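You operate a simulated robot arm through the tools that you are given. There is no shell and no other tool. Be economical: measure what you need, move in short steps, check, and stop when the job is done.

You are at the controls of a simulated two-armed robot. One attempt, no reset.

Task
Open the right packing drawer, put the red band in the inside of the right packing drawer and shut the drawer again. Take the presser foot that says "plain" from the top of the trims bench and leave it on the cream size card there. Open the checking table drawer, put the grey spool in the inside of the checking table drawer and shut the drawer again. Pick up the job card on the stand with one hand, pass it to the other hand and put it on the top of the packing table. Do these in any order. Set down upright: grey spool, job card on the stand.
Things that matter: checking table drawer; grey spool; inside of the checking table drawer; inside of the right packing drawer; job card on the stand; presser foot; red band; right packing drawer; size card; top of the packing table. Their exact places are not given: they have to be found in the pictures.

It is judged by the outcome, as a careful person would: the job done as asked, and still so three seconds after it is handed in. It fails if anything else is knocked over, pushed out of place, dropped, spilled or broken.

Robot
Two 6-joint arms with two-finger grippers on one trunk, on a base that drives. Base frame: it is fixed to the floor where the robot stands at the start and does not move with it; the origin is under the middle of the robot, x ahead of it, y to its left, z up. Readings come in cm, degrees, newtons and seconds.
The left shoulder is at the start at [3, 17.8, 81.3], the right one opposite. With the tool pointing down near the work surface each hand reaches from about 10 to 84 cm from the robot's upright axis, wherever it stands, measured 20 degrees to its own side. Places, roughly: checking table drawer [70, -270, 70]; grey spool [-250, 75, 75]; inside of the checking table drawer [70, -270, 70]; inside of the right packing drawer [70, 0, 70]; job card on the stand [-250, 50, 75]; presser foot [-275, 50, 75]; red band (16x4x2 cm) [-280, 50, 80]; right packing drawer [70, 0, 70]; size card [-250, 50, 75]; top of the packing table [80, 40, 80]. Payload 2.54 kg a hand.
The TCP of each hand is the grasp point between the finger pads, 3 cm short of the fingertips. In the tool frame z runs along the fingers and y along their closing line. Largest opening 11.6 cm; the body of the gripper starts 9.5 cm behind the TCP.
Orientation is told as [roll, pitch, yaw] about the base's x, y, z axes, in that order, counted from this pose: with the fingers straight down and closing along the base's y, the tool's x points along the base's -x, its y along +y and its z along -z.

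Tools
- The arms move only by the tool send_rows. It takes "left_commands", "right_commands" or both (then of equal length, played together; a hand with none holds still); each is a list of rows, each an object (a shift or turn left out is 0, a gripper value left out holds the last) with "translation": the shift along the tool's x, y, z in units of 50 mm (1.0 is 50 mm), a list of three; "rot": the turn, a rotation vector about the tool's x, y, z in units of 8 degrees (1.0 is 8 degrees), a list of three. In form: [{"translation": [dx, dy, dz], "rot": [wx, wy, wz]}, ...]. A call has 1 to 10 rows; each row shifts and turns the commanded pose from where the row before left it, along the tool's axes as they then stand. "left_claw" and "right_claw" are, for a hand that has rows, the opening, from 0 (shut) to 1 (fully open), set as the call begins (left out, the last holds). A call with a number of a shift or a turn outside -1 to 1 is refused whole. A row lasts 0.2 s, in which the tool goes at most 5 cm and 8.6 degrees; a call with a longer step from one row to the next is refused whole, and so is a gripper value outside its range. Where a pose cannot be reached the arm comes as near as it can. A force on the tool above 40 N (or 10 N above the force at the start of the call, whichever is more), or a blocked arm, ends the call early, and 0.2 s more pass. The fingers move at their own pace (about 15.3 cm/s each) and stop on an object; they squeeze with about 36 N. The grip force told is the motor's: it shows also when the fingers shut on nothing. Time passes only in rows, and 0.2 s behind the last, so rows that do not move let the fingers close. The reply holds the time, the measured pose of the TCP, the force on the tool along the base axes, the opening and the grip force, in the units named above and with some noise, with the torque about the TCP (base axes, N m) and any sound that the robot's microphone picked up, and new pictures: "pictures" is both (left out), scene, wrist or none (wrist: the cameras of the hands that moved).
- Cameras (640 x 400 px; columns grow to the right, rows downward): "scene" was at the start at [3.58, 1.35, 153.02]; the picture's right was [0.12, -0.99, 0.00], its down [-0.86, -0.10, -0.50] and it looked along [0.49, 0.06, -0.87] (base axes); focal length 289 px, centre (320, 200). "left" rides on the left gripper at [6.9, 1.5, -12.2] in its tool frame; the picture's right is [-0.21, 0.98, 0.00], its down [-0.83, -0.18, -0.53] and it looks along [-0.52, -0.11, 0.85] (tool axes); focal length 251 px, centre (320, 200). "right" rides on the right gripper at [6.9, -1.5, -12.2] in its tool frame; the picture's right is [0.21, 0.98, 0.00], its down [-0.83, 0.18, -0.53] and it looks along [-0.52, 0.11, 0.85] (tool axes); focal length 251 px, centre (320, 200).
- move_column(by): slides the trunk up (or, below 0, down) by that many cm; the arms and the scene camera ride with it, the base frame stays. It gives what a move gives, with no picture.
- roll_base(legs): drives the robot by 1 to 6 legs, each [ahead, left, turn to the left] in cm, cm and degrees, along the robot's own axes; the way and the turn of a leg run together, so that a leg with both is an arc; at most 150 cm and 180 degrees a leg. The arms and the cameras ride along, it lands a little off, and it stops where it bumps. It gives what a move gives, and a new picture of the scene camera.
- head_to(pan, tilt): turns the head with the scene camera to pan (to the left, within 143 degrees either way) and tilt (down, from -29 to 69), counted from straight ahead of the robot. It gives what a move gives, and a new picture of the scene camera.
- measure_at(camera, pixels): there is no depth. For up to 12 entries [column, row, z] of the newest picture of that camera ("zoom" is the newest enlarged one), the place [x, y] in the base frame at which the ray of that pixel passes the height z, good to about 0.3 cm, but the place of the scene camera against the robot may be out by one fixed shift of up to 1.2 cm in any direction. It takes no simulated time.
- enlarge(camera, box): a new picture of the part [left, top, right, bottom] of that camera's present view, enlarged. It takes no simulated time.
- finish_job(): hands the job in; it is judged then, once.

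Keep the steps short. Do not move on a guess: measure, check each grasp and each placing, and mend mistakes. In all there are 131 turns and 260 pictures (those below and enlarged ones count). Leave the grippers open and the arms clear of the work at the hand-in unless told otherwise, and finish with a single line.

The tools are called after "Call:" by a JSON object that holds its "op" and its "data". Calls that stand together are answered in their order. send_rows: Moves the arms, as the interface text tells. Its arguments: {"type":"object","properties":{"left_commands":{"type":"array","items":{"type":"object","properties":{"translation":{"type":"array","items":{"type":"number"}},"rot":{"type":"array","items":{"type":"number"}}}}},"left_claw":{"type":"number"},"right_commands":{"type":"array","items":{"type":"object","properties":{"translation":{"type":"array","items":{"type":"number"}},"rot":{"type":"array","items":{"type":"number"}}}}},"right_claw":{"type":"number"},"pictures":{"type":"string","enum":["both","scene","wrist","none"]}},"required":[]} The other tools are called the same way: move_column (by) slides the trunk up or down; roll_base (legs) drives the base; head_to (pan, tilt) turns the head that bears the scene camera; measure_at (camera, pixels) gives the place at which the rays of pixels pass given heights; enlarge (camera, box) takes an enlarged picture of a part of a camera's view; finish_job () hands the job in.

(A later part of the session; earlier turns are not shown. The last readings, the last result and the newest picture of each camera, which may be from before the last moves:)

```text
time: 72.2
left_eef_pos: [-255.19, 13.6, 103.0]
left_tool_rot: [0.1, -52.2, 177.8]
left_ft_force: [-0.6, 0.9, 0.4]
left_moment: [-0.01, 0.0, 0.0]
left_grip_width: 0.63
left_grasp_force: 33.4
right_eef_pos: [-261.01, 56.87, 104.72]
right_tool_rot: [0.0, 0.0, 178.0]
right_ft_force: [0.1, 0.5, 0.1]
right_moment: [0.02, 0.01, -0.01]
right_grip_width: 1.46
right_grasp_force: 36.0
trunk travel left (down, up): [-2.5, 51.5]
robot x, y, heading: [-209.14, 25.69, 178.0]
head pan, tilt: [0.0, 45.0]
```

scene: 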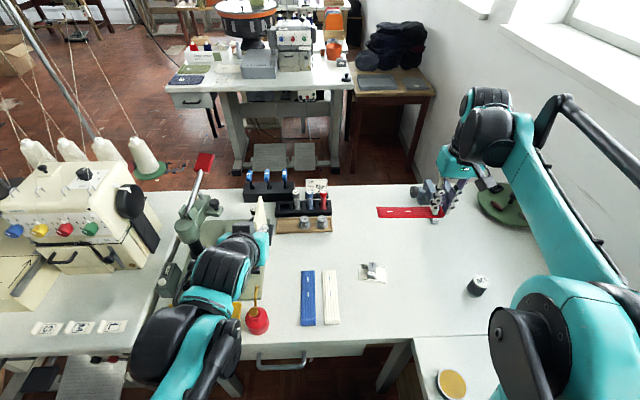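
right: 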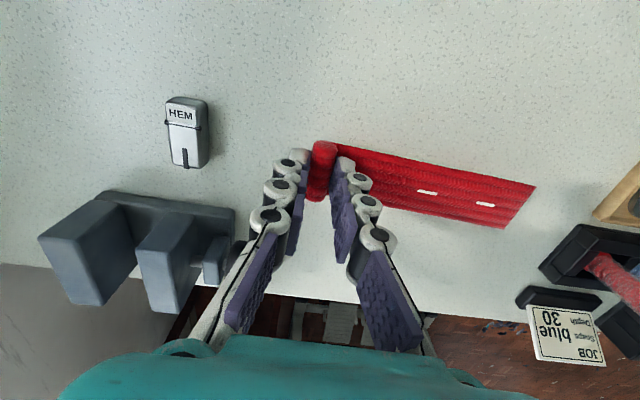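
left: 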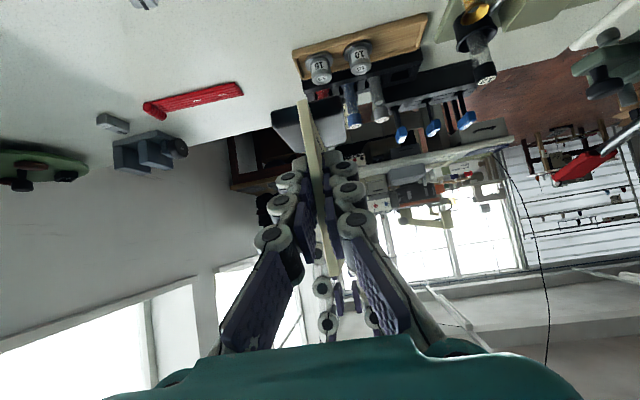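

Call:
{"op": "roll_base", "data": {"legs": [[-20, 10, 0], [-22, 11, 0], [0, 0, 91], [0, 0, 91], [90, 0, 0], [67, -4, 0]]}}

Call:
{"op": "head_to", "data": {"pan": 0, "tilt": 55}}

```text
time: 90.8
left_eef_pos: [35.0, 22.08, 103.07]
left_tool_rot: [-0.1, -52.1, 2.2]
left_ft_force: [0.3, -0.4, -0.3]
left_moment: [-0.04, 0.02, 0.0]
left_grip_width: 0.61
left_grasp_force: 33.2
right_eef_pos: [44.15, -20.57, 104.69]
right_tool_rot: [-0.1, 0.0, 2.3]
right_ft_force: [-0.3, 0.5, 0.5]
right_moment: [0.0, 0.01, 0.03]
right_grip_width: 1.46
right_grasp_force: 35.9
trunk travel left (down, up): [-2.5, 51.5]
robot x, y, heading: [-10.49, 6.74, 2.2]
head pan, tilt: [0.0, 45.0]
```

scene: 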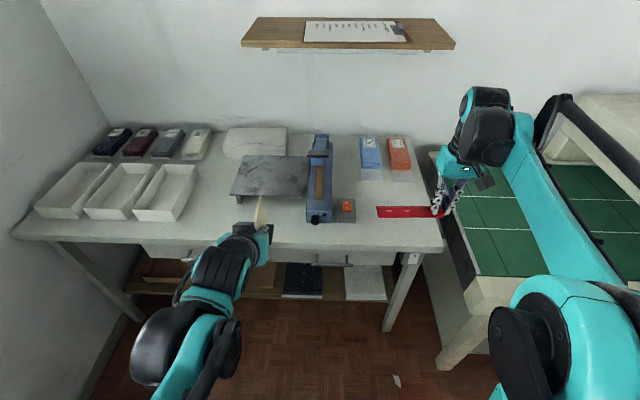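

```text
time: 91.5
left_eef_pos: [35.06, 22.08, 103.02]
left_tool_rot: [0.0, -52.1, 2.1]
left_ft_force: [0.5, 0.2, -1.4]
left_moment: [-0.03, 0.01, 0.02]
left_grip_width: 0.62
left_grasp_force: 33.5
right_eef_pos: [44.15, -20.56, 104.66]
right_tool_rot: [0.1, 0.0, 2.3]
right_ft_force: [0.4, -0.3, 0.4]
right_moment: [-0.02, -0.02, -0.02]
right_grip_width: 1.45
right_grasp_force: 35.9
trunk travel left (down, up): [-2.5, 51.5]
robot x, y, heading: [-10.33, 6.28, 2.6]
head pan, tilt: [0.0, 55.0]
```

scene: 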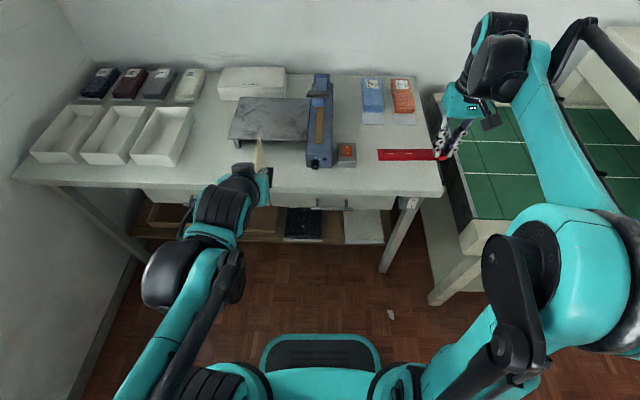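

At the packing table. I measure the free spots and the handle.

Call:
{"op": "measure_at", "data": {"camera": "scene", "pixels": [[200, 186, 80], [330, 191, 80], [443, 197, 80], [200, 160, 80], [228, 140, 86], [308, 165, 80], [345, 167, 80], [380, 185, 80], [315, 204, 70], [349, 206, 70], [332, 205, 70], [160, 165, 80]]}}

Call:
{"op": "enlarge", "data": {"camera": "scene", "box": [120, 120, 460, 250]}}

```text
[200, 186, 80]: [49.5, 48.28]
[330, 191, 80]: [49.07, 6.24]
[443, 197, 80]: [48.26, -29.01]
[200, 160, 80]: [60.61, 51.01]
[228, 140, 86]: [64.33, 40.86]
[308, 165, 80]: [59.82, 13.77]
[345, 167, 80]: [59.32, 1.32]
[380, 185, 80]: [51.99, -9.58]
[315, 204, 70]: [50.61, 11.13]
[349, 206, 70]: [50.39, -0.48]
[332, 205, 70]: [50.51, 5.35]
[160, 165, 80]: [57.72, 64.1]
```

```text
1.88 times, centred on (290, 185) of scene
```

zoom: 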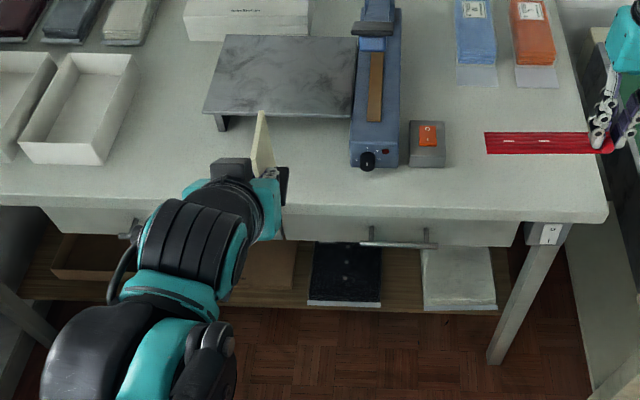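

I choose the free strip at about (56,38) for the job card; the left hand moves over it and then down to 2 cm above.

Call:
{"op": "send_rows", "data": {"left_commands": [{"translation": [-0.454, 0.608, 0.584]}, {"translation": [-0.454, 0.608, 0.584]}, {"translation": [-0.454, 0.608, 0.584]}, {"translation": [-0.454, 0.608, 0.584]}, {"translation": [-0.454, 0.608, 0.584]}, {"translation": [0.789, 0, 0.614]}, {"translation": [0.789, 0, 0.614]}, {"translation": [0.7, 0, 0.545]}], "pictures": "both"}}

Call:
{"op": "enlarge", "data": {"camera": "scene", "box": [140, 80, 340, 230]}}

```text
time: 93.3
left_eef_pos: [53.1, 37.8, 88.33]
left_tool_rot: [-0.1, -52.1, 2.3]
left_ft_force: [0.3, 0.9, -1.3]
left_moment: [0.04, -0.01, 0.01]
left_grip_width: 0.62
left_grasp_force: 33.5
right_eef_pos: [44.2, -20.58, 104.75]
right_tool_rot: [0.0, 0.0, 2.3]
right_ft_force: [0.3, -0.8, -0.7]
right_moment: [-0.03, 0.04, -0.03]
right_grip_width: 1.48
right_grasp_force: 36.4
trunk travel left (down, up): [-2.5, 51.5]
robot x, y, heading: [-10.4, 6.57, 2.4]
head pan, tilt: [0.0, 55.0]
```

scene: 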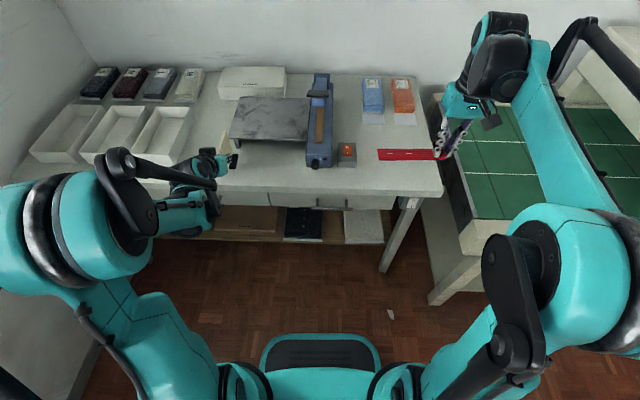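
left: 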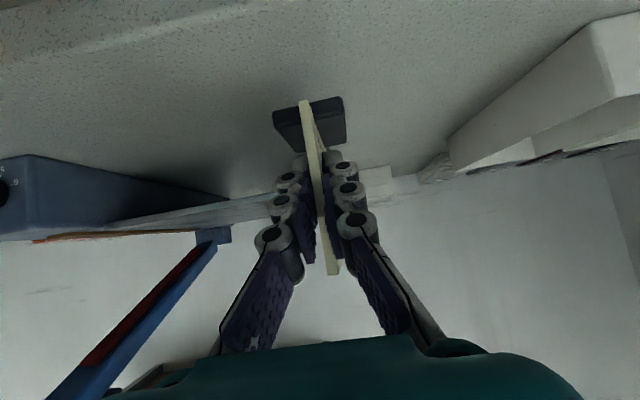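

```text
2.67 times, centred on (240, 155) of scene
```

zoom: 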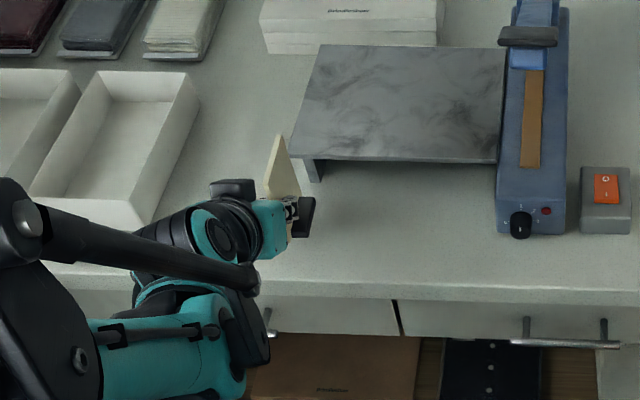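

Call:
{"op": "send_rows", "data": {"left_commands": [{"translation": [0.158, 0, 0.123]}, {"translation": [0.158, 0, 0.123]}, {"translation": [0.063, 0, 0.049]}, {"translation": [0.047, 0, 0.037]}, {}], "pictures": "wrist"}}

```text
time: 94.5
left_eef_pos: [52.88, 37.95, 85.95]
left_tool_rot: [0.0, -52.1, 2.2]
left_ft_force: [0.3, 0.3, -0.2]
left_moment: [-0.02, 0.03, -0.01]
left_grip_width: 0.61
left_grasp_force: 33.1
right_eef_pos: [44.14, -20.6, 104.87]
right_tool_rot: [0.0, -0.1, 2.3]
right_ft_force: [-0.7, -0.4, -1.0]
right_moment: [0.01, -0.01, 0.0]
right_grip_width: 1.47
right_grasp_force: 36.2
trunk travel left (down, up): [-2.5, 51.5]
robot x, y, heading: [-10.16, 6.77, 2.1]
head pan, tilt: [0.0, 55.0]
```

left: 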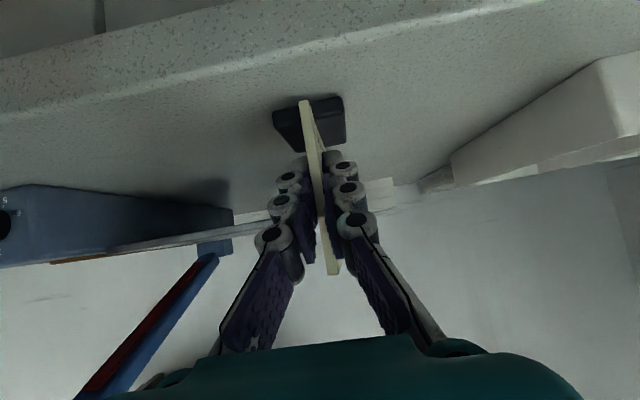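

No contact yet at 85.95. I go on in 2–3 mm steps.

Call:
{"op": "send_rows", "data": {"left_commands": [{"translation": [0.047, 0, 0.037]}, {"translation": [0.032, 0, 0.025]}, {"translation": [0.032, 0, 0.025]}, {}], "pictures": "none"}}

```text
time: 95.5
left_eef_pos: [52.89, 37.97, 85.37]
left_tool_rot: [0.1, -52.4, 2.4]
left_ft_force: [4.3, 5.0, 24.5]
left_moment: [0.08, -0.72, 0.1]
left_grip_width: 0.62
left_grasp_force: 33.6
right_eef_pos: [44.07, -20.68, 104.77]
right_tool_rot: [0.1, -0.2, 2.3]
right_ft_force: [1.2, -0.1, 0.0]
right_moment: [-0.02, 0.02, 0.03]
right_grip_width: 1.45
right_grasp_force: 36.0
trunk travel left (down, up): [-2.5, 51.5]
robot x, y, heading: [-10.09, 6.64, 2.2]
head pan, tilt: [0.0, 55.0]
```

Contact (24 N) at the expected height. I ease up slightly, open, and withdraw along the fingers.

Call:
{"op": "send_rows", "data": {"left_commands": [{"translation": [-0.02, 0, -0.016]}, {}], "pictures": "none"}}

Call:
{"op": "send_rows", "data": {"left_commands": [{}, {}], "left_claw": 0.4, "pictures": "none"}}

Call:
{"op": "send_rows", "data": {"left_commands": [{"translation": [0, 0, -0.6]}, {"translation": [0, 0, -1]}, {"translation": [0, 0, -1]}, {"translation": [0, 0, -1]}], "pictures": "both"}}

Call:
{"op": "enlarge", "data": {"camera": "scene", "box": [140, 80, 340, 230]}}

```text
time: 96.1
left_eef_pos: [52.91, 37.87, 85.48]
left_tool_rot: [0.0, -52.2, 2.2]
left_ft_force: [4.7, 4.0, 16.7]
left_moment: [0.09, -0.91, 0.14]
left_grip_width: 0.61
left_grasp_force: 33.7
right_eef_pos: [44.07, -20.61, 104.84]
right_tool_rot: [0.0, -0.1, 2.3]
right_ft_force: [0.5, -0.6, 0.0]
right_moment: [-0.02, -0.02, -0.03]
right_grip_width: 1.49
right_grasp_force: 35.5
trunk travel left (down, up): [-2.5, 51.5]
robot x, y, heading: [-10.01, 6.61, 2.5]
head pan, tilt: [0.0, 55.0]
```

```text
time: 96.7
left_eef_pos: [52.83, 37.91, 85.3]
left_tool_rot: [0.0, -52.1, 2.2]
left_ft_force: [-0.2, 0.4, 0.2]
left_moment: [0.02, 0.03, -0.01]
left_grip_width: 4.63
left_grasp_force: 0.2
right_eef_pos: [44.16, -20.63, 104.75]
right_tool_rot: [0.0, 0.0, 2.2]
right_ft_force: [-0.4, 0.0, -0.4]
right_moment: [-0.02, 0.03, 0.01]
right_grip_width: 1.45
right_grasp_force: 35.7
trunk travel left (down, up): [-2.5, 51.5]
robot x, y, heading: [-10.4, 6.57, 2.4]
head pan, tilt: [0.0, 55.0]
```

```text
time: 97.7
left_eef_pos: [38.56, 37.21, 96.68]
left_tool_rot: [0.1, -52.2, 2.2]
left_ft_force: [0.6, -0.6, 0.7]
left_moment: [0.02, 0.03, -0.01]
left_grip_width: 4.65
left_grasp_force: 0.0
right_eef_pos: [44.11, -20.7, 104.75]
right_tool_rot: [-0.1, -0.1, 2.2]
right_ft_force: [-0.5, -0.2, -1.2]
right_moment: [0.02, -0.04, -0.01]
right_grip_width: 1.48
right_grasp_force: 36.3
trunk travel left (down, up): [-2.5, 51.5]
robot x, y, heading: [-10.32, 6.47, 2.3]
head pan, tilt: [0.0, 55.0]
```

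scene: 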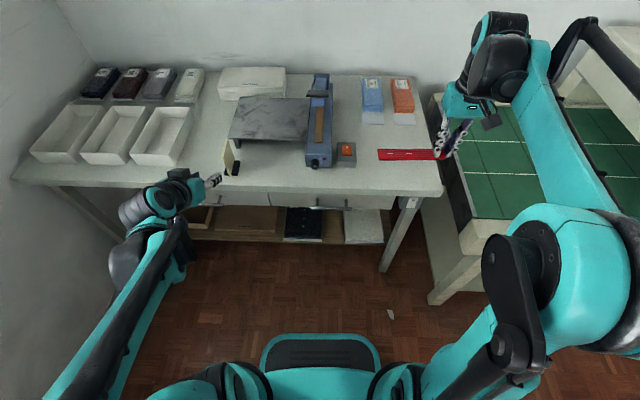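
left: 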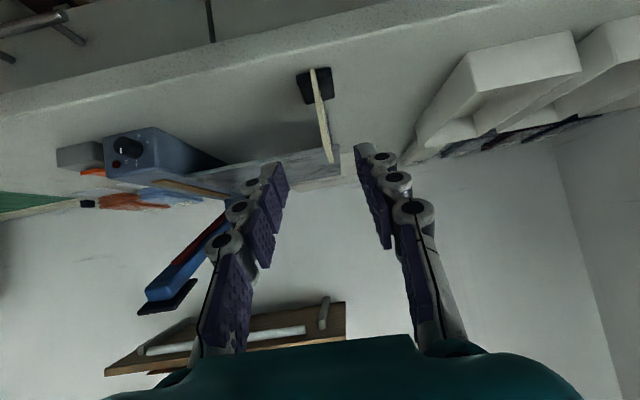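

```text
2.67 times, centred on (240, 155) of scene
```

zoom: 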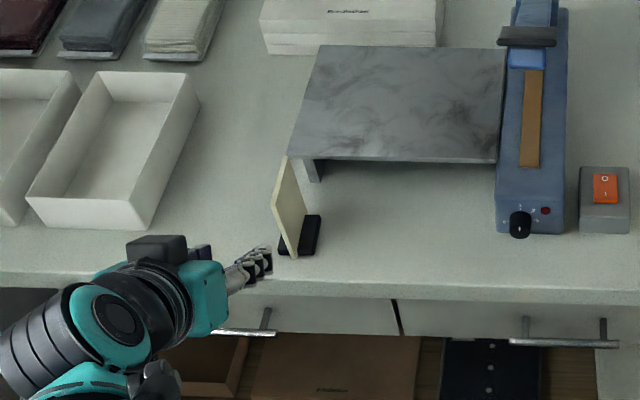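

The job card stands upright on the packing table. Now I locate the right drawer's handle by using two cameras.

Call:
{"op": "measure_at", "data": {"camera": "left", "pixels": [[65, 16, 70], [65, 16, 72], [65, 16, 74], [0, 32, 72], [211, 40, 74]]}}

Call:
{"op": "measure_at", "data": {"camera": "zoom", "pixels": [[510, 341, 70], [510, 341, 72], [510, 341, 74], [619, 345, 72], [270, 335, 72], [527, 320, 74], [527, 320, 72], [397, 334, 72], [397, 300, 76], [540, 302, 76]]}}

Call:
{"op": "enlarge", "data": {"camera": "scene", "box": [270, 170, 420, 250]}}

```text
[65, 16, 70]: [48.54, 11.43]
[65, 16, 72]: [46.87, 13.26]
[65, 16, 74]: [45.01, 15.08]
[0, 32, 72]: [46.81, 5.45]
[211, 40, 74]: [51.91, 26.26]
```

```text
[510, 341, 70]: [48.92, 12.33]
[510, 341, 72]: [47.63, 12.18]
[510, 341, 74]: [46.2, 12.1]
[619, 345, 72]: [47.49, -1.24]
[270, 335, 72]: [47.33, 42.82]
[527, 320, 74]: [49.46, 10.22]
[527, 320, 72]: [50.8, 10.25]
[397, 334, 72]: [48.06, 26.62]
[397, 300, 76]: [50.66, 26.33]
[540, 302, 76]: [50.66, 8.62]
```

```text
4.27 times, centred on (345, 210) of scene
```

zoom: 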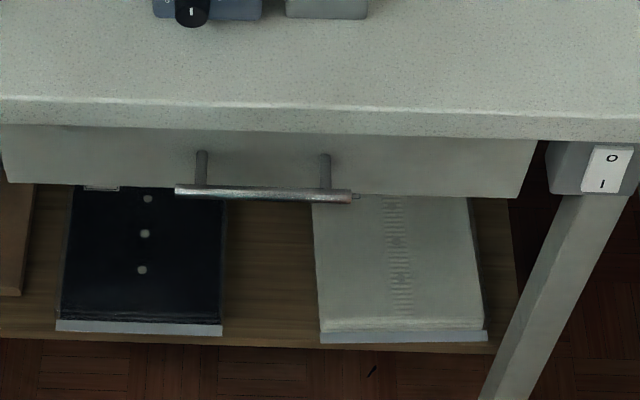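

Handle bar ≈ x 47.8, z 71, y -1…12. I back up 15 cm for room, then turn the left hand to point forward with fingers closing vertically.

Call:
{"op": "roll_base", "data": {"legs": [[-15, 0, 0]]}}

Call:
{"op": "send_rows", "data": {"left_commands": [{"rot": [0, -0.95, 0]}, {"rot": [0, -0.95, 0]}, {"rot": [0, -0.95, 0]}, {"rot": [0, -0.95, 0]}, {"rot": [0, -0.95, 0]}], "pictures": "none"}}

Call:
{"op": "send_rows", "data": {"left_commands": [{"rot": [0, 0, 1]}, {"rot": [0, 0, 1]}, {"rot": [0, 0, 1]}, {"rot": [0, 0, 1]}, {"rot": [0, 0, 1]}, {"rot": [0, 0, 1]}, {"rot": [0, 0, 1]}, {"rot": [0, 0, 1]}, {"rot": [0, 0, 1]}, {"rot": [0, 0, 1]}], "pictures": "both"}}

```text
time: 99.1
left_eef_pos: [23.46, 36.95, 96.67]
left_tool_rot: [0.0, -52.2, 2.5]
left_ft_force: [-0.2, 0.2, 0.4]
left_moment: [0.01, 0.06, 0.0]
left_grip_width: 4.64
left_grasp_force: 0.1
right_eef_pos: [29.11, -21.04, 104.85]
right_tool_rot: [0.1, -0.1, 2.5]
right_ft_force: [-0.8, -0.3, -0.2]
right_moment: [0.0, -0.04, 0.03]
right_grip_width: 1.47
right_grasp_force: 36.2
trunk travel left (down, up): [-2.5, 51.5]
robot x, y, heading: [-25.4, 5.98, 2.3]
head pan, tilt: [0.0, 55.0]
```

scene: 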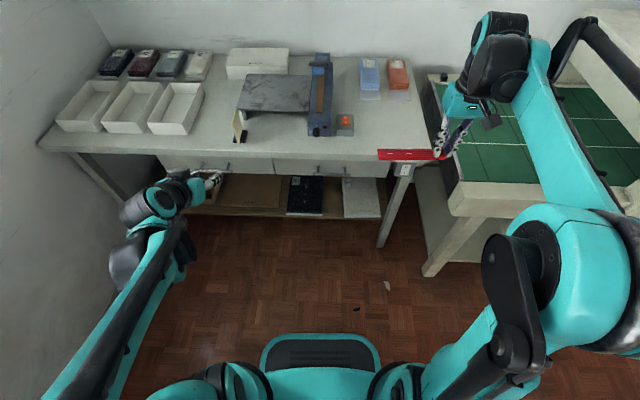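

```text
time: 100.3
left_eef_pos: [24.57, 37.25, 100.26]
left_tool_rot: [100.9, -89.9, -98.5]
left_ft_force: [0.3, 0.7, -0.6]
left_moment: [-0.01, -0.01, -0.01]
left_grip_width: 4.65
left_grasp_force: 0.1
left hand out of reach, approached as far as the arm can: row 4, 5
right_eef_pos: [29.16, -21.05, 104.8]
right_tool_rot: [0.0, 0.0, 2.4]
right_ft_force: [-0.8, 0.1, -0.5]
right_moment: [-0.01, -0.01, 0.0]
right_grip_width: 1.48
right_grasp_force: 36.0
trunk travel left (down, up): [-2.5, 51.5]
robot x, y, heading: [-25.33, 5.98, 2.2]
head pan, tilt: [0.0, 55.0]
```

```text
time: 102.5
left_eef_pos: [24.47, 37.23, 100.12]
left_tool_rot: [90.1, -9.8, -87.6]
left_ft_force: [0.6, -0.9, -0.6]
left_moment: [0.02, 0.02, 0.03]
left_grip_width: 4.65
left_grasp_force: 0.1
right_eef_pos: [29.34, -21.0, 104.71]
right_tool_rot: [0.0, 0.0, 2.5]
right_ft_force: [-0.2, 0.2, -0.9]
right_moment: [-0.01, 0.03, 0.02]
right_grip_width: 1.46
right_grasp_force: 35.8
trunk travel left (down, up): [-2.5, 51.5]
robot x, y, heading: [-25.15, 6.08, 2.4]
head pan, tilt: [0.0, 55.0]
```

scene: 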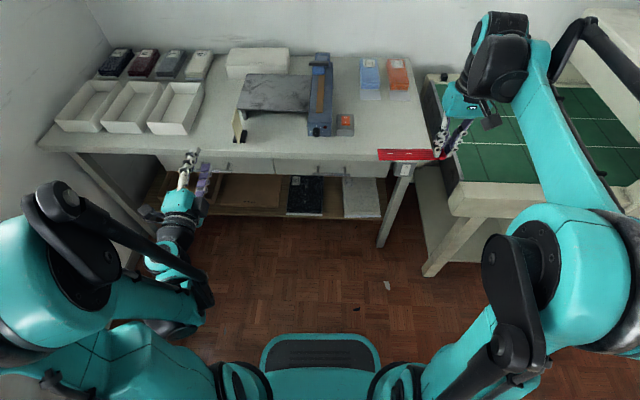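
left: 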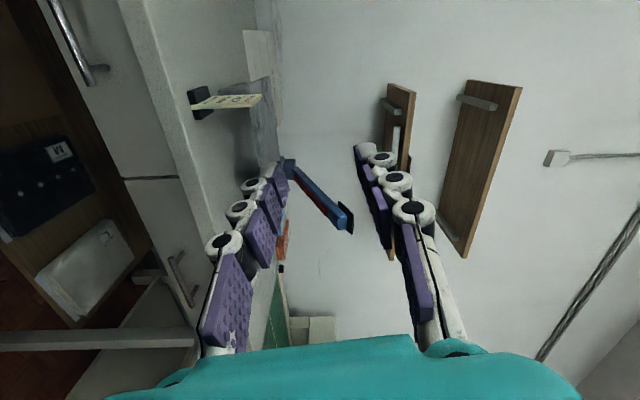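

The hand points forward with vertical closing (camera on its left). I finish the roll and move down/right in front of the right handle.

Call:
{"op": "send_rows", "data": {"left_commands": [{"rot": [0, 0, 1.0]}, {"rot": [0, 0, 0.25], "translation": [-0.6, -0.7, 0]}, {"translation": [-0.7, -0.7, 0]}, {"translation": [-0.7, -0.7, 0]}, {"translation": [-0.7, -0.7, 0]}, {"translation": [-0.7, -0.7, 0]}, {"translation": [-0.7, -0.7, 0]}, {"translation": [-0.7, -0.7, 0]}, {"translation": [-0.7, -0.7, 0]}], "left_claw": 0.5, "pictures": "both"}}

```text
time: 104.5
left_eef_pos: [34.59, 14.33, 97.9]
left_tool_rot: [92.3, -0.8, -88.0]
left_ft_force: [-0.1, -0.6, -1.3]
left_moment: [0.01, -0.01, 0.0]
left_grip_width: 5.77
left_grasp_force: 0.1
left hand out of reach, approached as far as the arm can: row 1, 2, 3, 4, 5, 6, 7, 8, 9
right_eef_pos: [29.22, -21.04, 104.67]
right_tool_rot: [0.0, 0.0, 2.6]
right_ft_force: [0.1, 0.0, -0.4]
right_moment: [0.0, 0.01, 0.01]
right_grip_width: 1.48
right_grasp_force: 36.2
trunk travel left (down, up): [-2.5, 51.5]
robot x, y, heading: [-25.18, 5.9, 2.5]
head pan, tilt: [0.0, 55.0]
```

scene: 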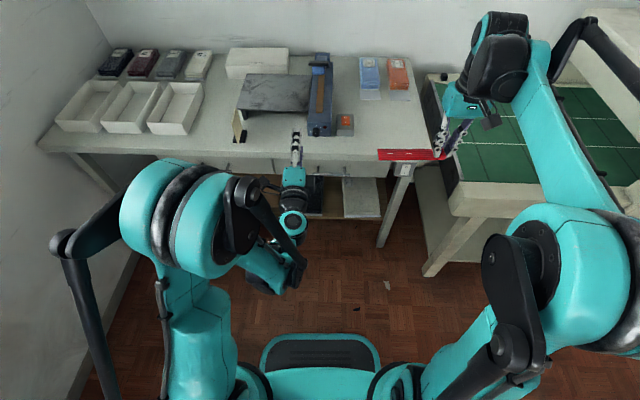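
left: 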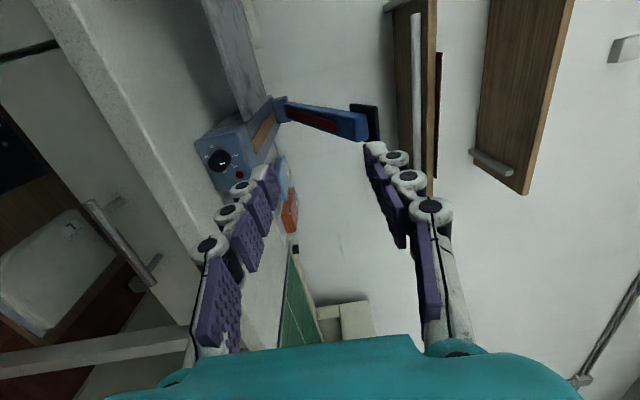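

Horizontal pointing is out of reach that low. I tip the hand to 45° forward-down instead; the grip on the bar still works that way.

Call:
{"op": "send_rows", "data": {"left_commands": [{"rot": [0.94, 0, 0]}, {"rot": [0.94, 0, 0]}, {"rot": [0.94, 0, 0]}, {"rot": [0.94, 0, 0]}, {"rot": [0.94, 0, 0]}, {"rot": [0.94, 0, 0]}, {}], "pictures": "both"}}

```text
time: 106.1
left_eef_pos: [34.47, 14.38, 98.01]
left_tool_rot: [92.4, -0.8, -88.0]
left_ft_force: [0.6, 0.5, -0.2]
left_moment: [-0.02, 0.01, 0.0]
left_grip_width: 5.78
left_grasp_force: 0.2
left hand out of reach, approached as far as the arm can: row 1, 2, 3, 4, 5, 6
right_eef_pos: [29.28, -21.04, 104.85]
right_tool_rot: [0.0, 0.1, 2.5]
right_ft_force: [0.3, -0.1, -0.4]
right_moment: [-0.02, 0.03, -0.03]
right_grip_width: 1.53
right_grasp_force: 35.3
trunk travel left (down, up): [-2.5, 51.5]
robot x, y, heading: [-25.6, 5.88, 2.3]
head pan, tilt: [0.0, 55.0]
```

scene: 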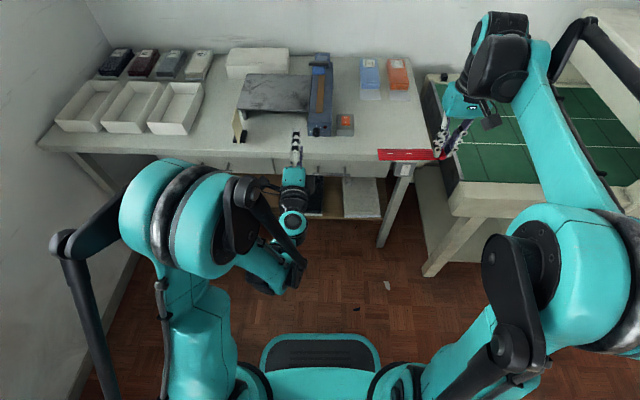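
left: 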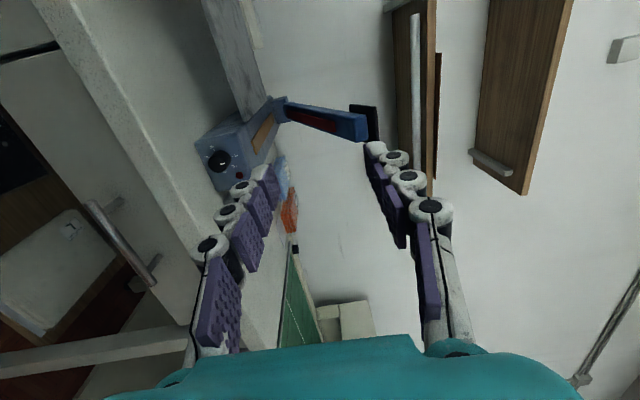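

Call:
{"op": "send_rows", "data": {"left_commands": [{"translation": [0, 0.3, 0], "rot": [0.5, 0, 0]}], "pictures": "none"}}

```text
time: 106.5
left_eef_pos: [34.49, 15.31, 99.43]
left_tool_rot: [91.8, -1.8, -88.7]
left_ft_force: [-0.4, -0.2, 0.5]
left_moment: [0.04, 0.01, -0.01]
left_grip_width: 5.79
left_grasp_force: 0.1
left hand out of reach, approached as far as the arm can: row 1
right_eef_pos: [29.17, -21.05, 104.83]
right_tool_rot: [0.0, 0.0, 2.5]
right_ft_force: [-0.1, 0.4, -0.3]
right_moment: [-0.02, 0.02, 0.03]
right_grip_width: 1.47
right_grasp_force: 35.6
trunk travel left (down, up): [-2.5, 51.5]
robot x, y, heading: [-25.39, 6.02, 2.4]
head pan, tilt: [0.0, 55.0]
```

The wrist seems to be in an awkward configuration. I undo the roll, pitch back to ~45°, and then roll there.

Call:
{"op": "send_rows", "data": {"left_commands": [{"rot": [0, 0, -1]}, {"rot": [0, 0, -1]}, {"rot": [0, 0, -1]}, {"rot": [0, 0, -1]}, {"rot": [0, 0, -1]}, {"rot": [0, 0, -1]}, {"rot": [0, 0, -1]}, {"rot": [0, 0, -1]}, {"rot": [0, 0, -1]}, {"rot": [0, 0, -1]}], "pictures": "none"}}

Call:
{"op": "send_rows", "data": {"left_commands": [{"rot": [0, 0, -1]}, {"rot": [0, 0.95, -0.25]}, {"rot": [0, 0.95, 0]}, {"rot": [0, 0.95, 0]}, {"rot": [0, 0.95, 0]}, {"rot": [0, 0.95, 0]}, {"rot": [0, 0.9, 0]}], "pictures": "none"}}

```text
time: 108.7
left_eef_pos: [34.38, 15.19, 99.41]
left_tool_rot: [102.1, -81.7, -100.8]
left_ft_force: [0.4, -0.1, -0.2]
left_moment: [-0.02, 0.0, 0.0]
left_grip_width: 5.8
left_grasp_force: 0.1
right_eef_pos: [29.22, -21.05, 104.54]
right_tool_rot: [0.0, 0.0, 2.5]
right_ft_force: [-0.9, -0.8, -1.2]
right_moment: [-0.01, 0.01, -0.04]
right_grip_width: 1.46
right_grasp_force: 36.0
trunk travel left (down, up): [-2.5, 51.5]
robot x, y, heading: [-25.01, 6.04, 2.3]
head pan, tilt: [0.0, 55.0]
```

```text
time: 110.3
left_eef_pos: [34.2, 13.8, 99.25]
left_tool_rot: [-1.6, -46.8, 3.1]
left_ft_force: [-0.1, -0.5, 0.1]
left_moment: [0.0, 0.02, 0.05]
left_grip_width: 5.82
left_grasp_force: 0.0
left hand out of reach, approached as far as the arm can: row 7
right_eef_pos: [29.27, -21.08, 104.64]
right_tool_rot: [0.0, 0.0, 2.5]
right_ft_force: [-0.3, -1.4, -0.1]
right_moment: [-0.04, -0.01, -0.03]
right_grip_width: 1.46
right_grasp_force: 35.6
trunk travel left (down, up): [-2.5, 51.5]
robot x, y, heading: [-25.1, 5.7, 2.3]
head pan, tilt: [0.0, 55.0]
```

Call:
{"op": "send_rows", "data": {"left_commands": [{"translation": [0, 0.6, 0], "rot": [0, 0, -1]}, {"translation": [0, 0, 0], "rot": [0, 0, -1]}, {"rot": [0, 0, -1]}, {"rot": [0, 0, -1]}, {"rot": [0, 0, -1]}, {"rot": [0, 0, -1]}, {"rot": [0, 0, -1]}, {"rot": [0, 0, -1]}, {"rot": [0, 0, -1]}, {"rot": [0, 0, -1]}], "pictures": "both"}}

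```text
time: 112.5
left_eef_pos: [33.23, 13.42, 99.2]
left_tool_rot: [-46.4, -5.8, 85.0]
left_ft_force: [0.1, 0.7, -0.9]
left_moment: [0.02, -0.02, -0.01]
left_grip_width: 5.77
left_grasp_force: 0.1
left hand out of reach, approached as far as the arm can: row 1, 2, 3
right_eef_pos: [29.32, -21.04, 104.68]
right_tool_rot: [0.0, 0.0, 2.4]
right_ft_force: [0.3, -1.0, -0.2]
right_moment: [-0.01, -0.01, 0.02]
right_grip_width: 1.47
right_grasp_force: 35.8
trunk travel left (down, up): [-2.5, 51.5]
robot x, y, heading: [-25.32, 5.56, 2.4]
head pan, tilt: [0.0, 55.0]
```

scene: 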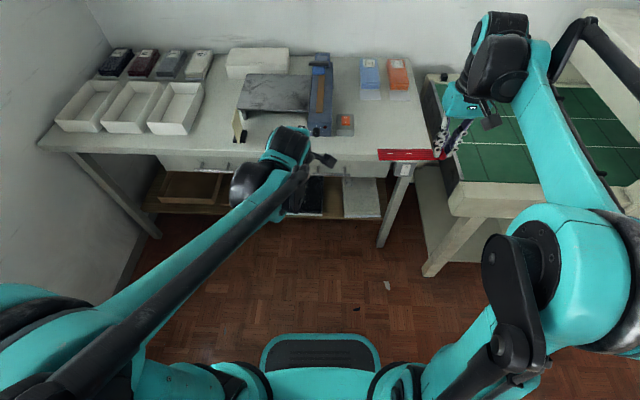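
left: 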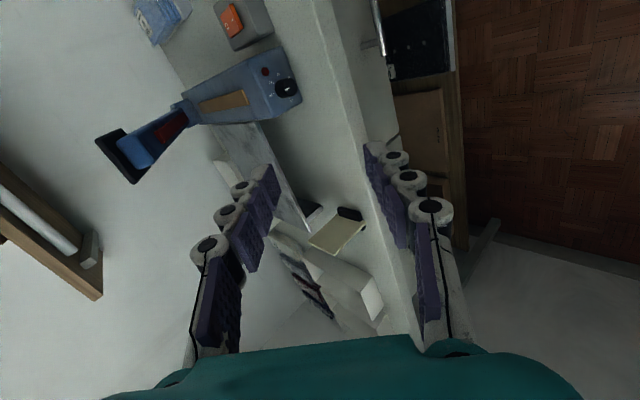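

Good: now in a natural configuration pointing 46° forward-down with the fingers rolled ~80°. I finish the roll and go to 8 cm short of the handle bar.

Call:
{"op": "send_rows", "data": {"left_commands": [{"rot": [0, 0, -1]}, {"rot": [0, 0, -0.16]}, {"translation": [0.324, 0.418, 0.816]}, {"translation": [0.324, 0.418, 0.816]}, {"translation": [0.324, 0.418, 0.816]}, {"translation": [0.324, 0.418, 0.816]}, {"translation": [0.324, 0.418, 0.816]}], "left_claw": 0.32, "pictures": "both"}}

```text
time: 114.1
left_eef_pos: [41.07, 5.12, 77.23]
left_tool_rot: [-46.5, 1.3, 90.8]
left_ft_force: [0.0, -0.8, 0.3]
left_moment: [-0.02, 0.0, 0.0]
left_grip_width: 3.72
left_grasp_force: 0.1
right_eef_pos: [29.42, -21.14, 104.66]
right_tool_rot: [0.0, 0.0, 2.5]
right_ft_force: [0.6, -0.8, -0.2]
right_moment: [0.0, 0.0, 0.03]
right_grip_width: 1.47
right_grasp_force: 35.7
trunk travel left (down, up): [-2.5, 51.5]
robot x, y, heading: [-25.11, 5.82, 2.5]
head pan, tilt: [0.0, 55.0]
```

scene: 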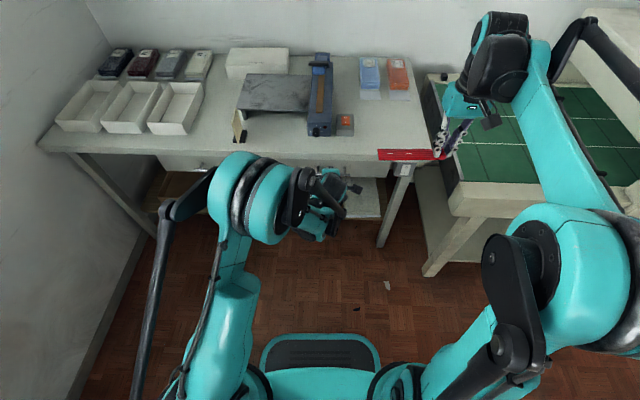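
left: 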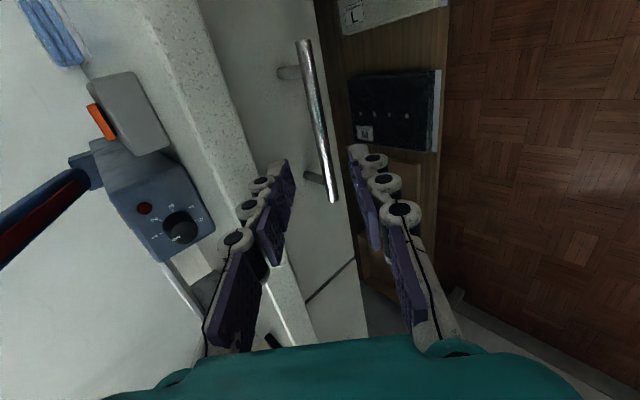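

Call:
{"op": "measure_at", "data": {"camera": "left", "pixels": [[320, 120, 70], [320, 120, 71], [320, 120, 72], [305, 42, 71], [335, 200, 71], [300, 75, 71]]}}

```text
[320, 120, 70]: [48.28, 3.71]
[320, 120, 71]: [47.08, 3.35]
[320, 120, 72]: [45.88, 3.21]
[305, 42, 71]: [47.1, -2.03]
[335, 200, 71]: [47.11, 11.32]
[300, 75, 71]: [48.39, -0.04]
```

Call:
{"op": "send_rows", "data": {"left_commands": [{"translation": [0, 0, 0.8]}, {"translation": [0, 0, 0.6]}, {"translation": [0, 0, 0.35]}], "pictures": "wrist"}}

```text
time: 114.9
left_eef_pos: [47.26, 4.98, 71.49]
left_tool_rot: [-46.5, 1.2, 90.8]
left_ft_force: [0.7, -0.3, 0.4]
left_moment: [0.0, 0.02, -0.01]
left_grip_width: 3.74
left_grasp_force: 0.0
right_eef_pos: [29.38, -21.11, 104.79]
right_tool_rot: [0.0, 0.1, 2.5]
right_ft_force: [0.2, -1.0, -0.3]
right_moment: [0.0, -0.03, -0.01]
right_grip_width: 1.48
right_grasp_force: 36.0
trunk travel left (down, up): [-2.5, 51.5]
robot x, y, heading: [-25.21, 6.0, 2.2]
head pan, tilt: [0.0, 55.0]
```

left: 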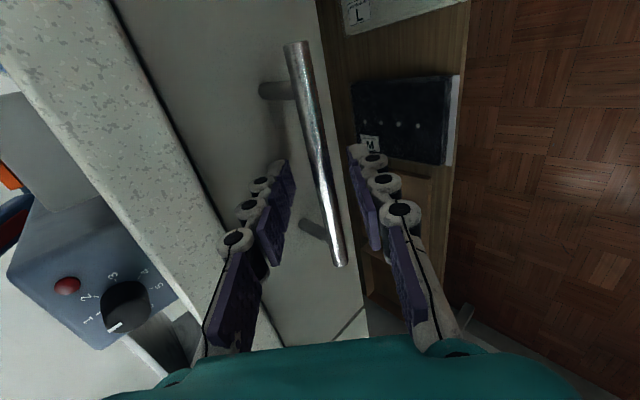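

The bar lies between the fingers. I close on it.

Call:
{"op": "send_rows", "data": {"left_commands": [{}, {}, {}], "left_claw": 0, "pictures": "wrist"}}

```text
time: 115.7
left_eef_pos: [47.13, 4.85, 71.44]
left_tool_rot: [-46.3, 1.1, 90.9]
left_ft_force: [-25.4, 1.2, -23.7]
left_moment: [0.38, 0.4, -0.84]
left_grip_width: 1.11
left_grasp_force: 37.9
right_eef_pos: [29.28, -21.04, 104.63]
right_tool_rot: [0.0, 0.0, 2.4]
right_ft_force: [0.0, -0.8, 0.2]
right_moment: [0.02, -0.02, 0.0]
right_grip_width: 1.5
right_grasp_force: 36.0
trunk travel left (down, up): [-2.5, 51.5]
robot x, y, heading: [-25.62, 5.95, 2.5]
head pan, tilt: [0.0, 55.0]
```

left: 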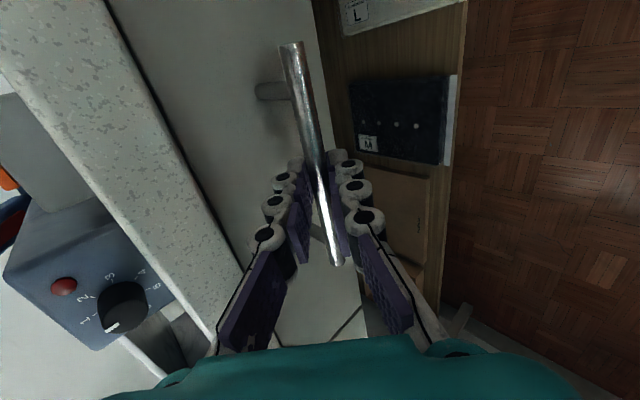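

Held (1.1 cm bar). I relieve the strain and pull the drawer 10 cm, watching the forces.

Call:
{"op": "send_rows", "data": {"left_commands": [{"translation": [0, 0.06, 0]}, {"translation": [-0.02, 0.345, -0.36]}, {"translation": [-0.02, 0.345, -0.36]}, {"translation": [-0.02, 0.345, -0.36]}, {"translation": [-0.02, 0.345, -0.36]}], "pictures": "both"}}

```text
time: 116.9
left_eef_pos: [37.22, 4.88, 71.46]
left_tool_rot: [-46.3, 1.2, 90.8]
left_ft_force: [-1.6, -24.0, -21.4]
left_moment: [0.27, 0.26, -0.81]
left_grip_width: 1.1
left_grasp_force: 37.9
right_eef_pos: [29.42, -21.21, 104.44]
right_tool_rot: [0.2, 0.1, 2.5]
right_ft_force: [-0.5, 0.1, -0.2]
right_moment: [-0.02, 0.0, 0.01]
right_grip_width: 1.45
right_grasp_force: 36.0
trunk travel left (down, up): [-2.5, 51.5]
robot x, y, heading: [-25.56, 5.78, 2.5]
head pan, tilt: [0.0, 55.0]
```

scene: 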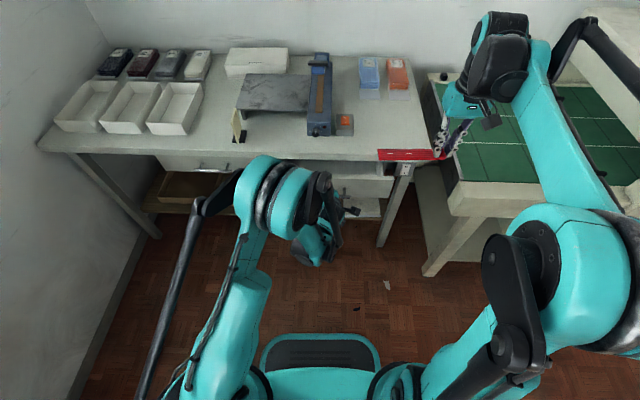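
left: 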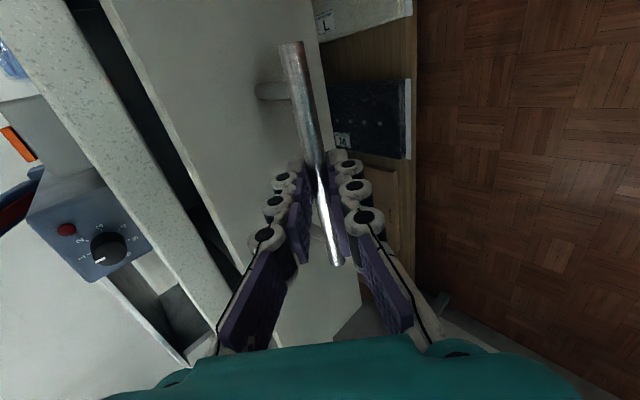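

Opens well; I relieve the sideways strain and pull 9 cm more.

Call:
{"op": "send_rows", "data": {"left_commands": [{"translation": [0.08, 0.03, 0.03]}, {"translation": [0.0, 0.345, -0.36]}, {"translation": [0.0, 0.345, -0.36]}, {"translation": [0.0, 0.345, -0.36]}, {"translation": [0.0, 0.25, -0.26]}], "pictures": "both"}}

```text
time: 117.5
left_eef_pos: [34.62, 4.92, 71.46]
left_tool_rot: [-45.6, 1.0, 91.4]
left_ft_force: [-1.3, 0.3, -20.8]
left_moment: [0.28, 0.23, -0.89]
left_grip_width: 1.1
left_grasp_force: 38.4
left hand out of reach, approached as far as the arm can: row 2, 3
right_eef_pos: [29.4, -21.04, 104.57]
right_tool_rot: [0.0, 0.0, 2.7]
right_ft_force: [-0.4, 0.9, -0.7]
right_moment: [0.02, 0.0, 0.0]
right_grip_width: 1.48
right_grasp_force: 35.7
trunk travel left (down, up): [-2.5, 51.5]
robot x, y, heading: [-25.36, 5.67, 2.6]
head pan, tilt: [0.0, 55.0]
stopped in row 3 (left hand): the force on the tool passed its limit at 50 N (the readings are from after the stop); the commanded pose is now the measured one
```

scene: 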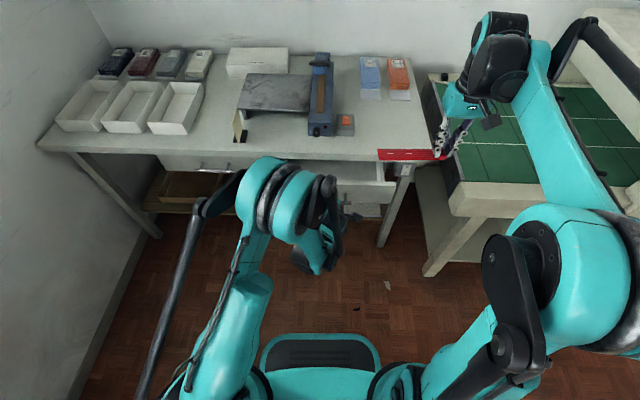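
left: 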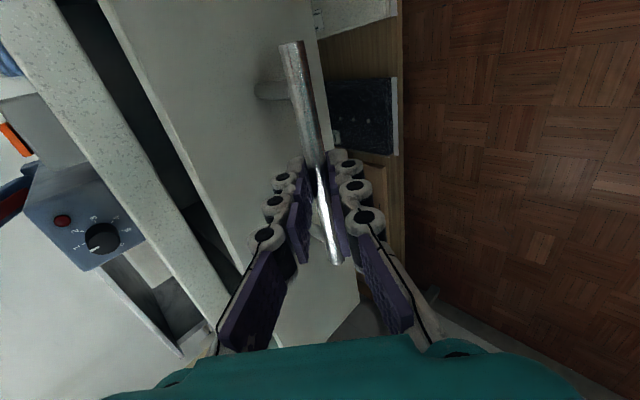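

Arm limit reached at 12.6 cm open. I pull a further 7 cm by driving the base back while holding the bar.

Call:
{"op": "roll_base", "data": {"legs": [[-7, 0, 0]]}}

```text
time: 118.7
left_eef_pos: [27.76, 4.89, 71.4]
left_tool_rot: [-45.4, 0.8, 91.8]
left_ft_force: [-1.2, 0.3, -4.3]
left_moment: [0.54, 0.06, -0.71]
left_grip_width: 1.1
left_grasp_force: 38.4
right_eef_pos: [22.53, -21.23, 104.71]
right_tool_rot: [0.1, -0.1, 2.6]
right_ft_force: [0.2, 0.4, -0.6]
right_moment: [-0.01, 0.0, -0.02]
right_grip_width: 1.44
right_grasp_force: 35.9
trunk travel left (down, up): [-2.5, 51.5]
robot x, y, heading: [-31.78, 5.49, 2.7]
head pan, tilt: [0.0, 55.0]
stopped in leg 1: the force on the tool passed its limit at 43 N (the readings are from after the stop); the commanded pose is now the measured one
```

scene: 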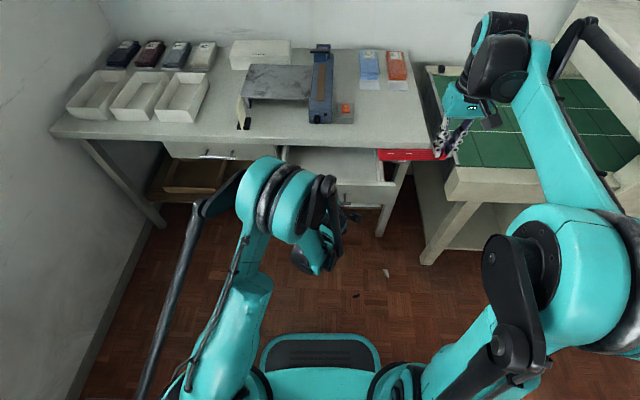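

Drawer ≈19 cm open. I release the bar and move the left hand up and away.

Call:
{"op": "send_rows", "data": {"left_commands": [{}, {}, {"translation": [0, 0, -0.5]}, {"translation": [0, 0, -0.5]}, {"translation": [-0.5, -0.4, -0.6]}, {"translation": [-0.6, -0.4, -0.6]}, {"translation": [-0.6, -0.4, -0.6]}, {"translation": [-0.6, -0.4, -0.6]}], "left_claw": 0.32, "pictures": "scene"}}

Call:
{"op": "enlarge", "data": {"camera": "scene", "box": [260, 120, 440, 230]}}

```text
time: 120.5
left_eef_pos: [20.59, 15.44, 89.16]
left_tool_rot: [-45.8, 0.4, 92.1]
left_ft_force: [0.3, -0.3, -0.6]
left_moment: [0.01, -0.01, -0.01]
left_grip_width: 3.71
left_grasp_force: 0.0
left hand out of reach, approached as far as the arm can: row 8
right_eef_pos: [22.48, -21.17, 104.87]
right_tool_rot: [0.0, 0.0, 2.7]
right_ft_force: [0.0, -0.1, -0.3]
right_moment: [0.01, -0.02, -0.02]
right_grip_width: 1.47
right_grasp_force: 36.2
trunk travel left (down, up): [-2.5, 51.5]
robot x, y, heading: [-32.16, 5.24, 2.6]
head pan, tilt: [0.0, 55.0]
```

scene: 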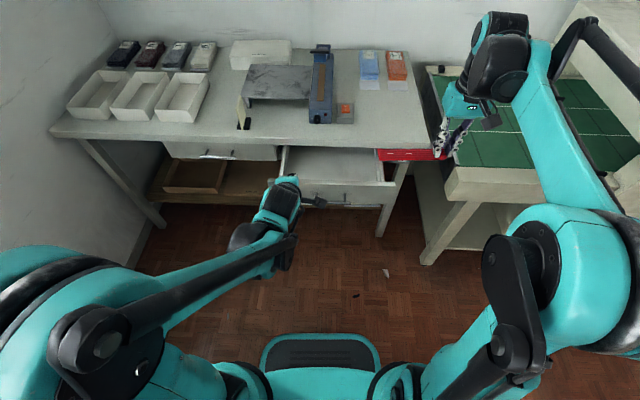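

```text
3.56 times, centred on (350, 175) of scene
```

zoom: 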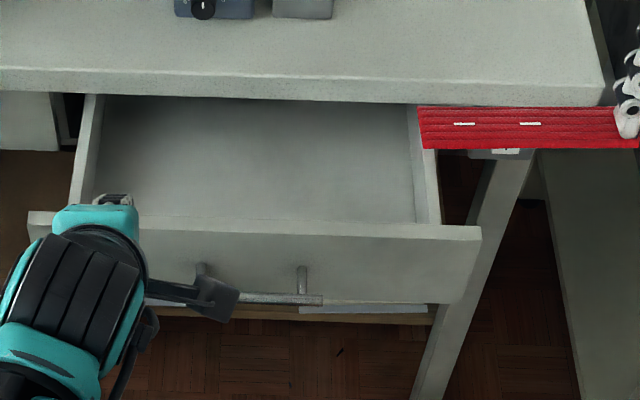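

Call:
{"op": "measure_at", "data": {"camera": "zoom", "pixels": [[250, 222, 75], [480, 227, 75], [30, 213, 75], [412, 110, 75], [420, 222, 75], [95, 200, 75], [300, 100, 80], [250, 215, 68], [415, 200, 67], [450, 300, 66]]}}

```text
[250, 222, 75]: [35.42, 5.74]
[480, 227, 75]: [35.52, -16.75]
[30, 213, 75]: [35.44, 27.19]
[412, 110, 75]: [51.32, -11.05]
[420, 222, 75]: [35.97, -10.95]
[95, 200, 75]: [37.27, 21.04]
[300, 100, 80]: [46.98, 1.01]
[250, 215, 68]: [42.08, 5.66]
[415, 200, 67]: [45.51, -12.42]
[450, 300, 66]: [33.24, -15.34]
```

Drawer interior x≈35–48, y -11…21. I bring the band over it with the right hand.

Call:
{"op": "send_rows", "data": {"right_commands": [{"translation": [-0.98, 0, 0]}, {"translation": [-0.98, 0, 0]}, {"translation": [-0.98, 0, 0]}, {"translation": [-0.98, 0, 0]}, {"translation": [0, 0.86, 0.45]}, {"translation": [0, 0.86, 0.45]}, {"translation": [0, 0.86, 0.45]}, {"translation": [0, 0.86, 0.45]}, {"translation": [0, 0, 1]}], "pictures": "both"}}

Call:
{"op": "enlarge", "data": {"camera": "scene", "box": [260, 120, 440, 230]}}

```text
time: 122.5
left_eef_pos: [20.82, 15.41, 89.15]
left_tool_rot: [-45.8, 0.4, 92.1]
left_ft_force: [0.3, -0.1, 0.1]
left_moment: [0.0, 0.02, 0.04]
left_grip_width: 3.71
left_grasp_force: 0.1
right_eef_pos: [39.79, -3.19, 90.74]
right_tool_rot: [0.0, 0.0, 2.6]
right_ft_force: [0.1, 0.1, -0.8]
right_moment: [-0.01, 0.01, 0.01]
right_grip_width: 1.51
right_grasp_force: 36.1
right hand out of reach, approached as far as the arm can: row 4
trunk travel left (down, up): [-2.5, 51.5]
robot x, y, heading: [-32.25, 5.65, 2.3]
head pan, tilt: [0.0, 55.0]
```

scene: 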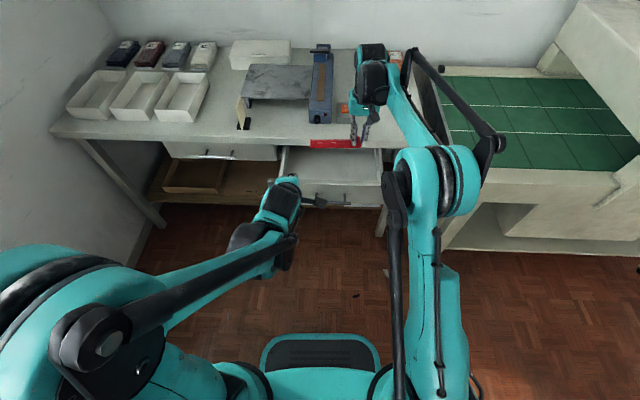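
right: 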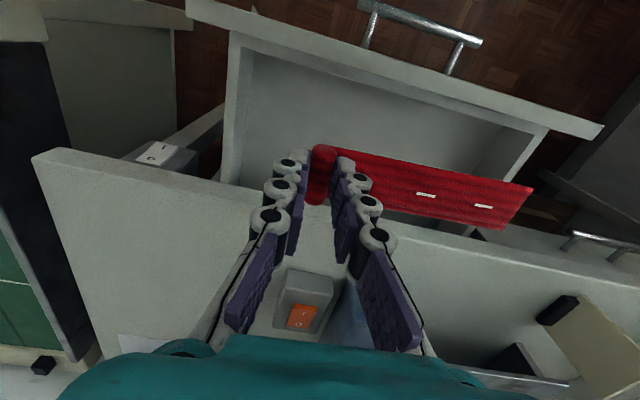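

```text
3.56 times, centred on (350, 175) of scene
```

zoom: 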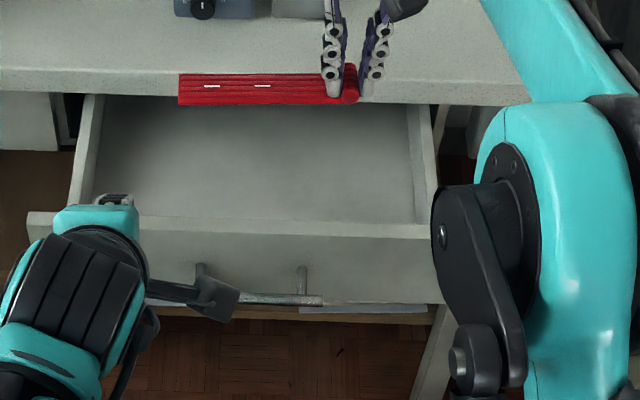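

Call:
{"op": "measure_at", "data": {"camera": "right", "pixels": [[245, 40, 75], [540, 132, 75], [380, 80, 75], [225, 180, 75], [470, 228, 75], [250, 185, 80], [430, 240, 80], [245, 70, 68], [475, 160, 68]]}}

```text
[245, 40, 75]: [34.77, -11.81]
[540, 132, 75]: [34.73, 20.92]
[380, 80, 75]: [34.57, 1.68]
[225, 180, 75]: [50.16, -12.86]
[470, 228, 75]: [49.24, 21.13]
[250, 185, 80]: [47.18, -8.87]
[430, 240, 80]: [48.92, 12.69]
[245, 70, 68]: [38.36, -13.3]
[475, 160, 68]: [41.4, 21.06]
```

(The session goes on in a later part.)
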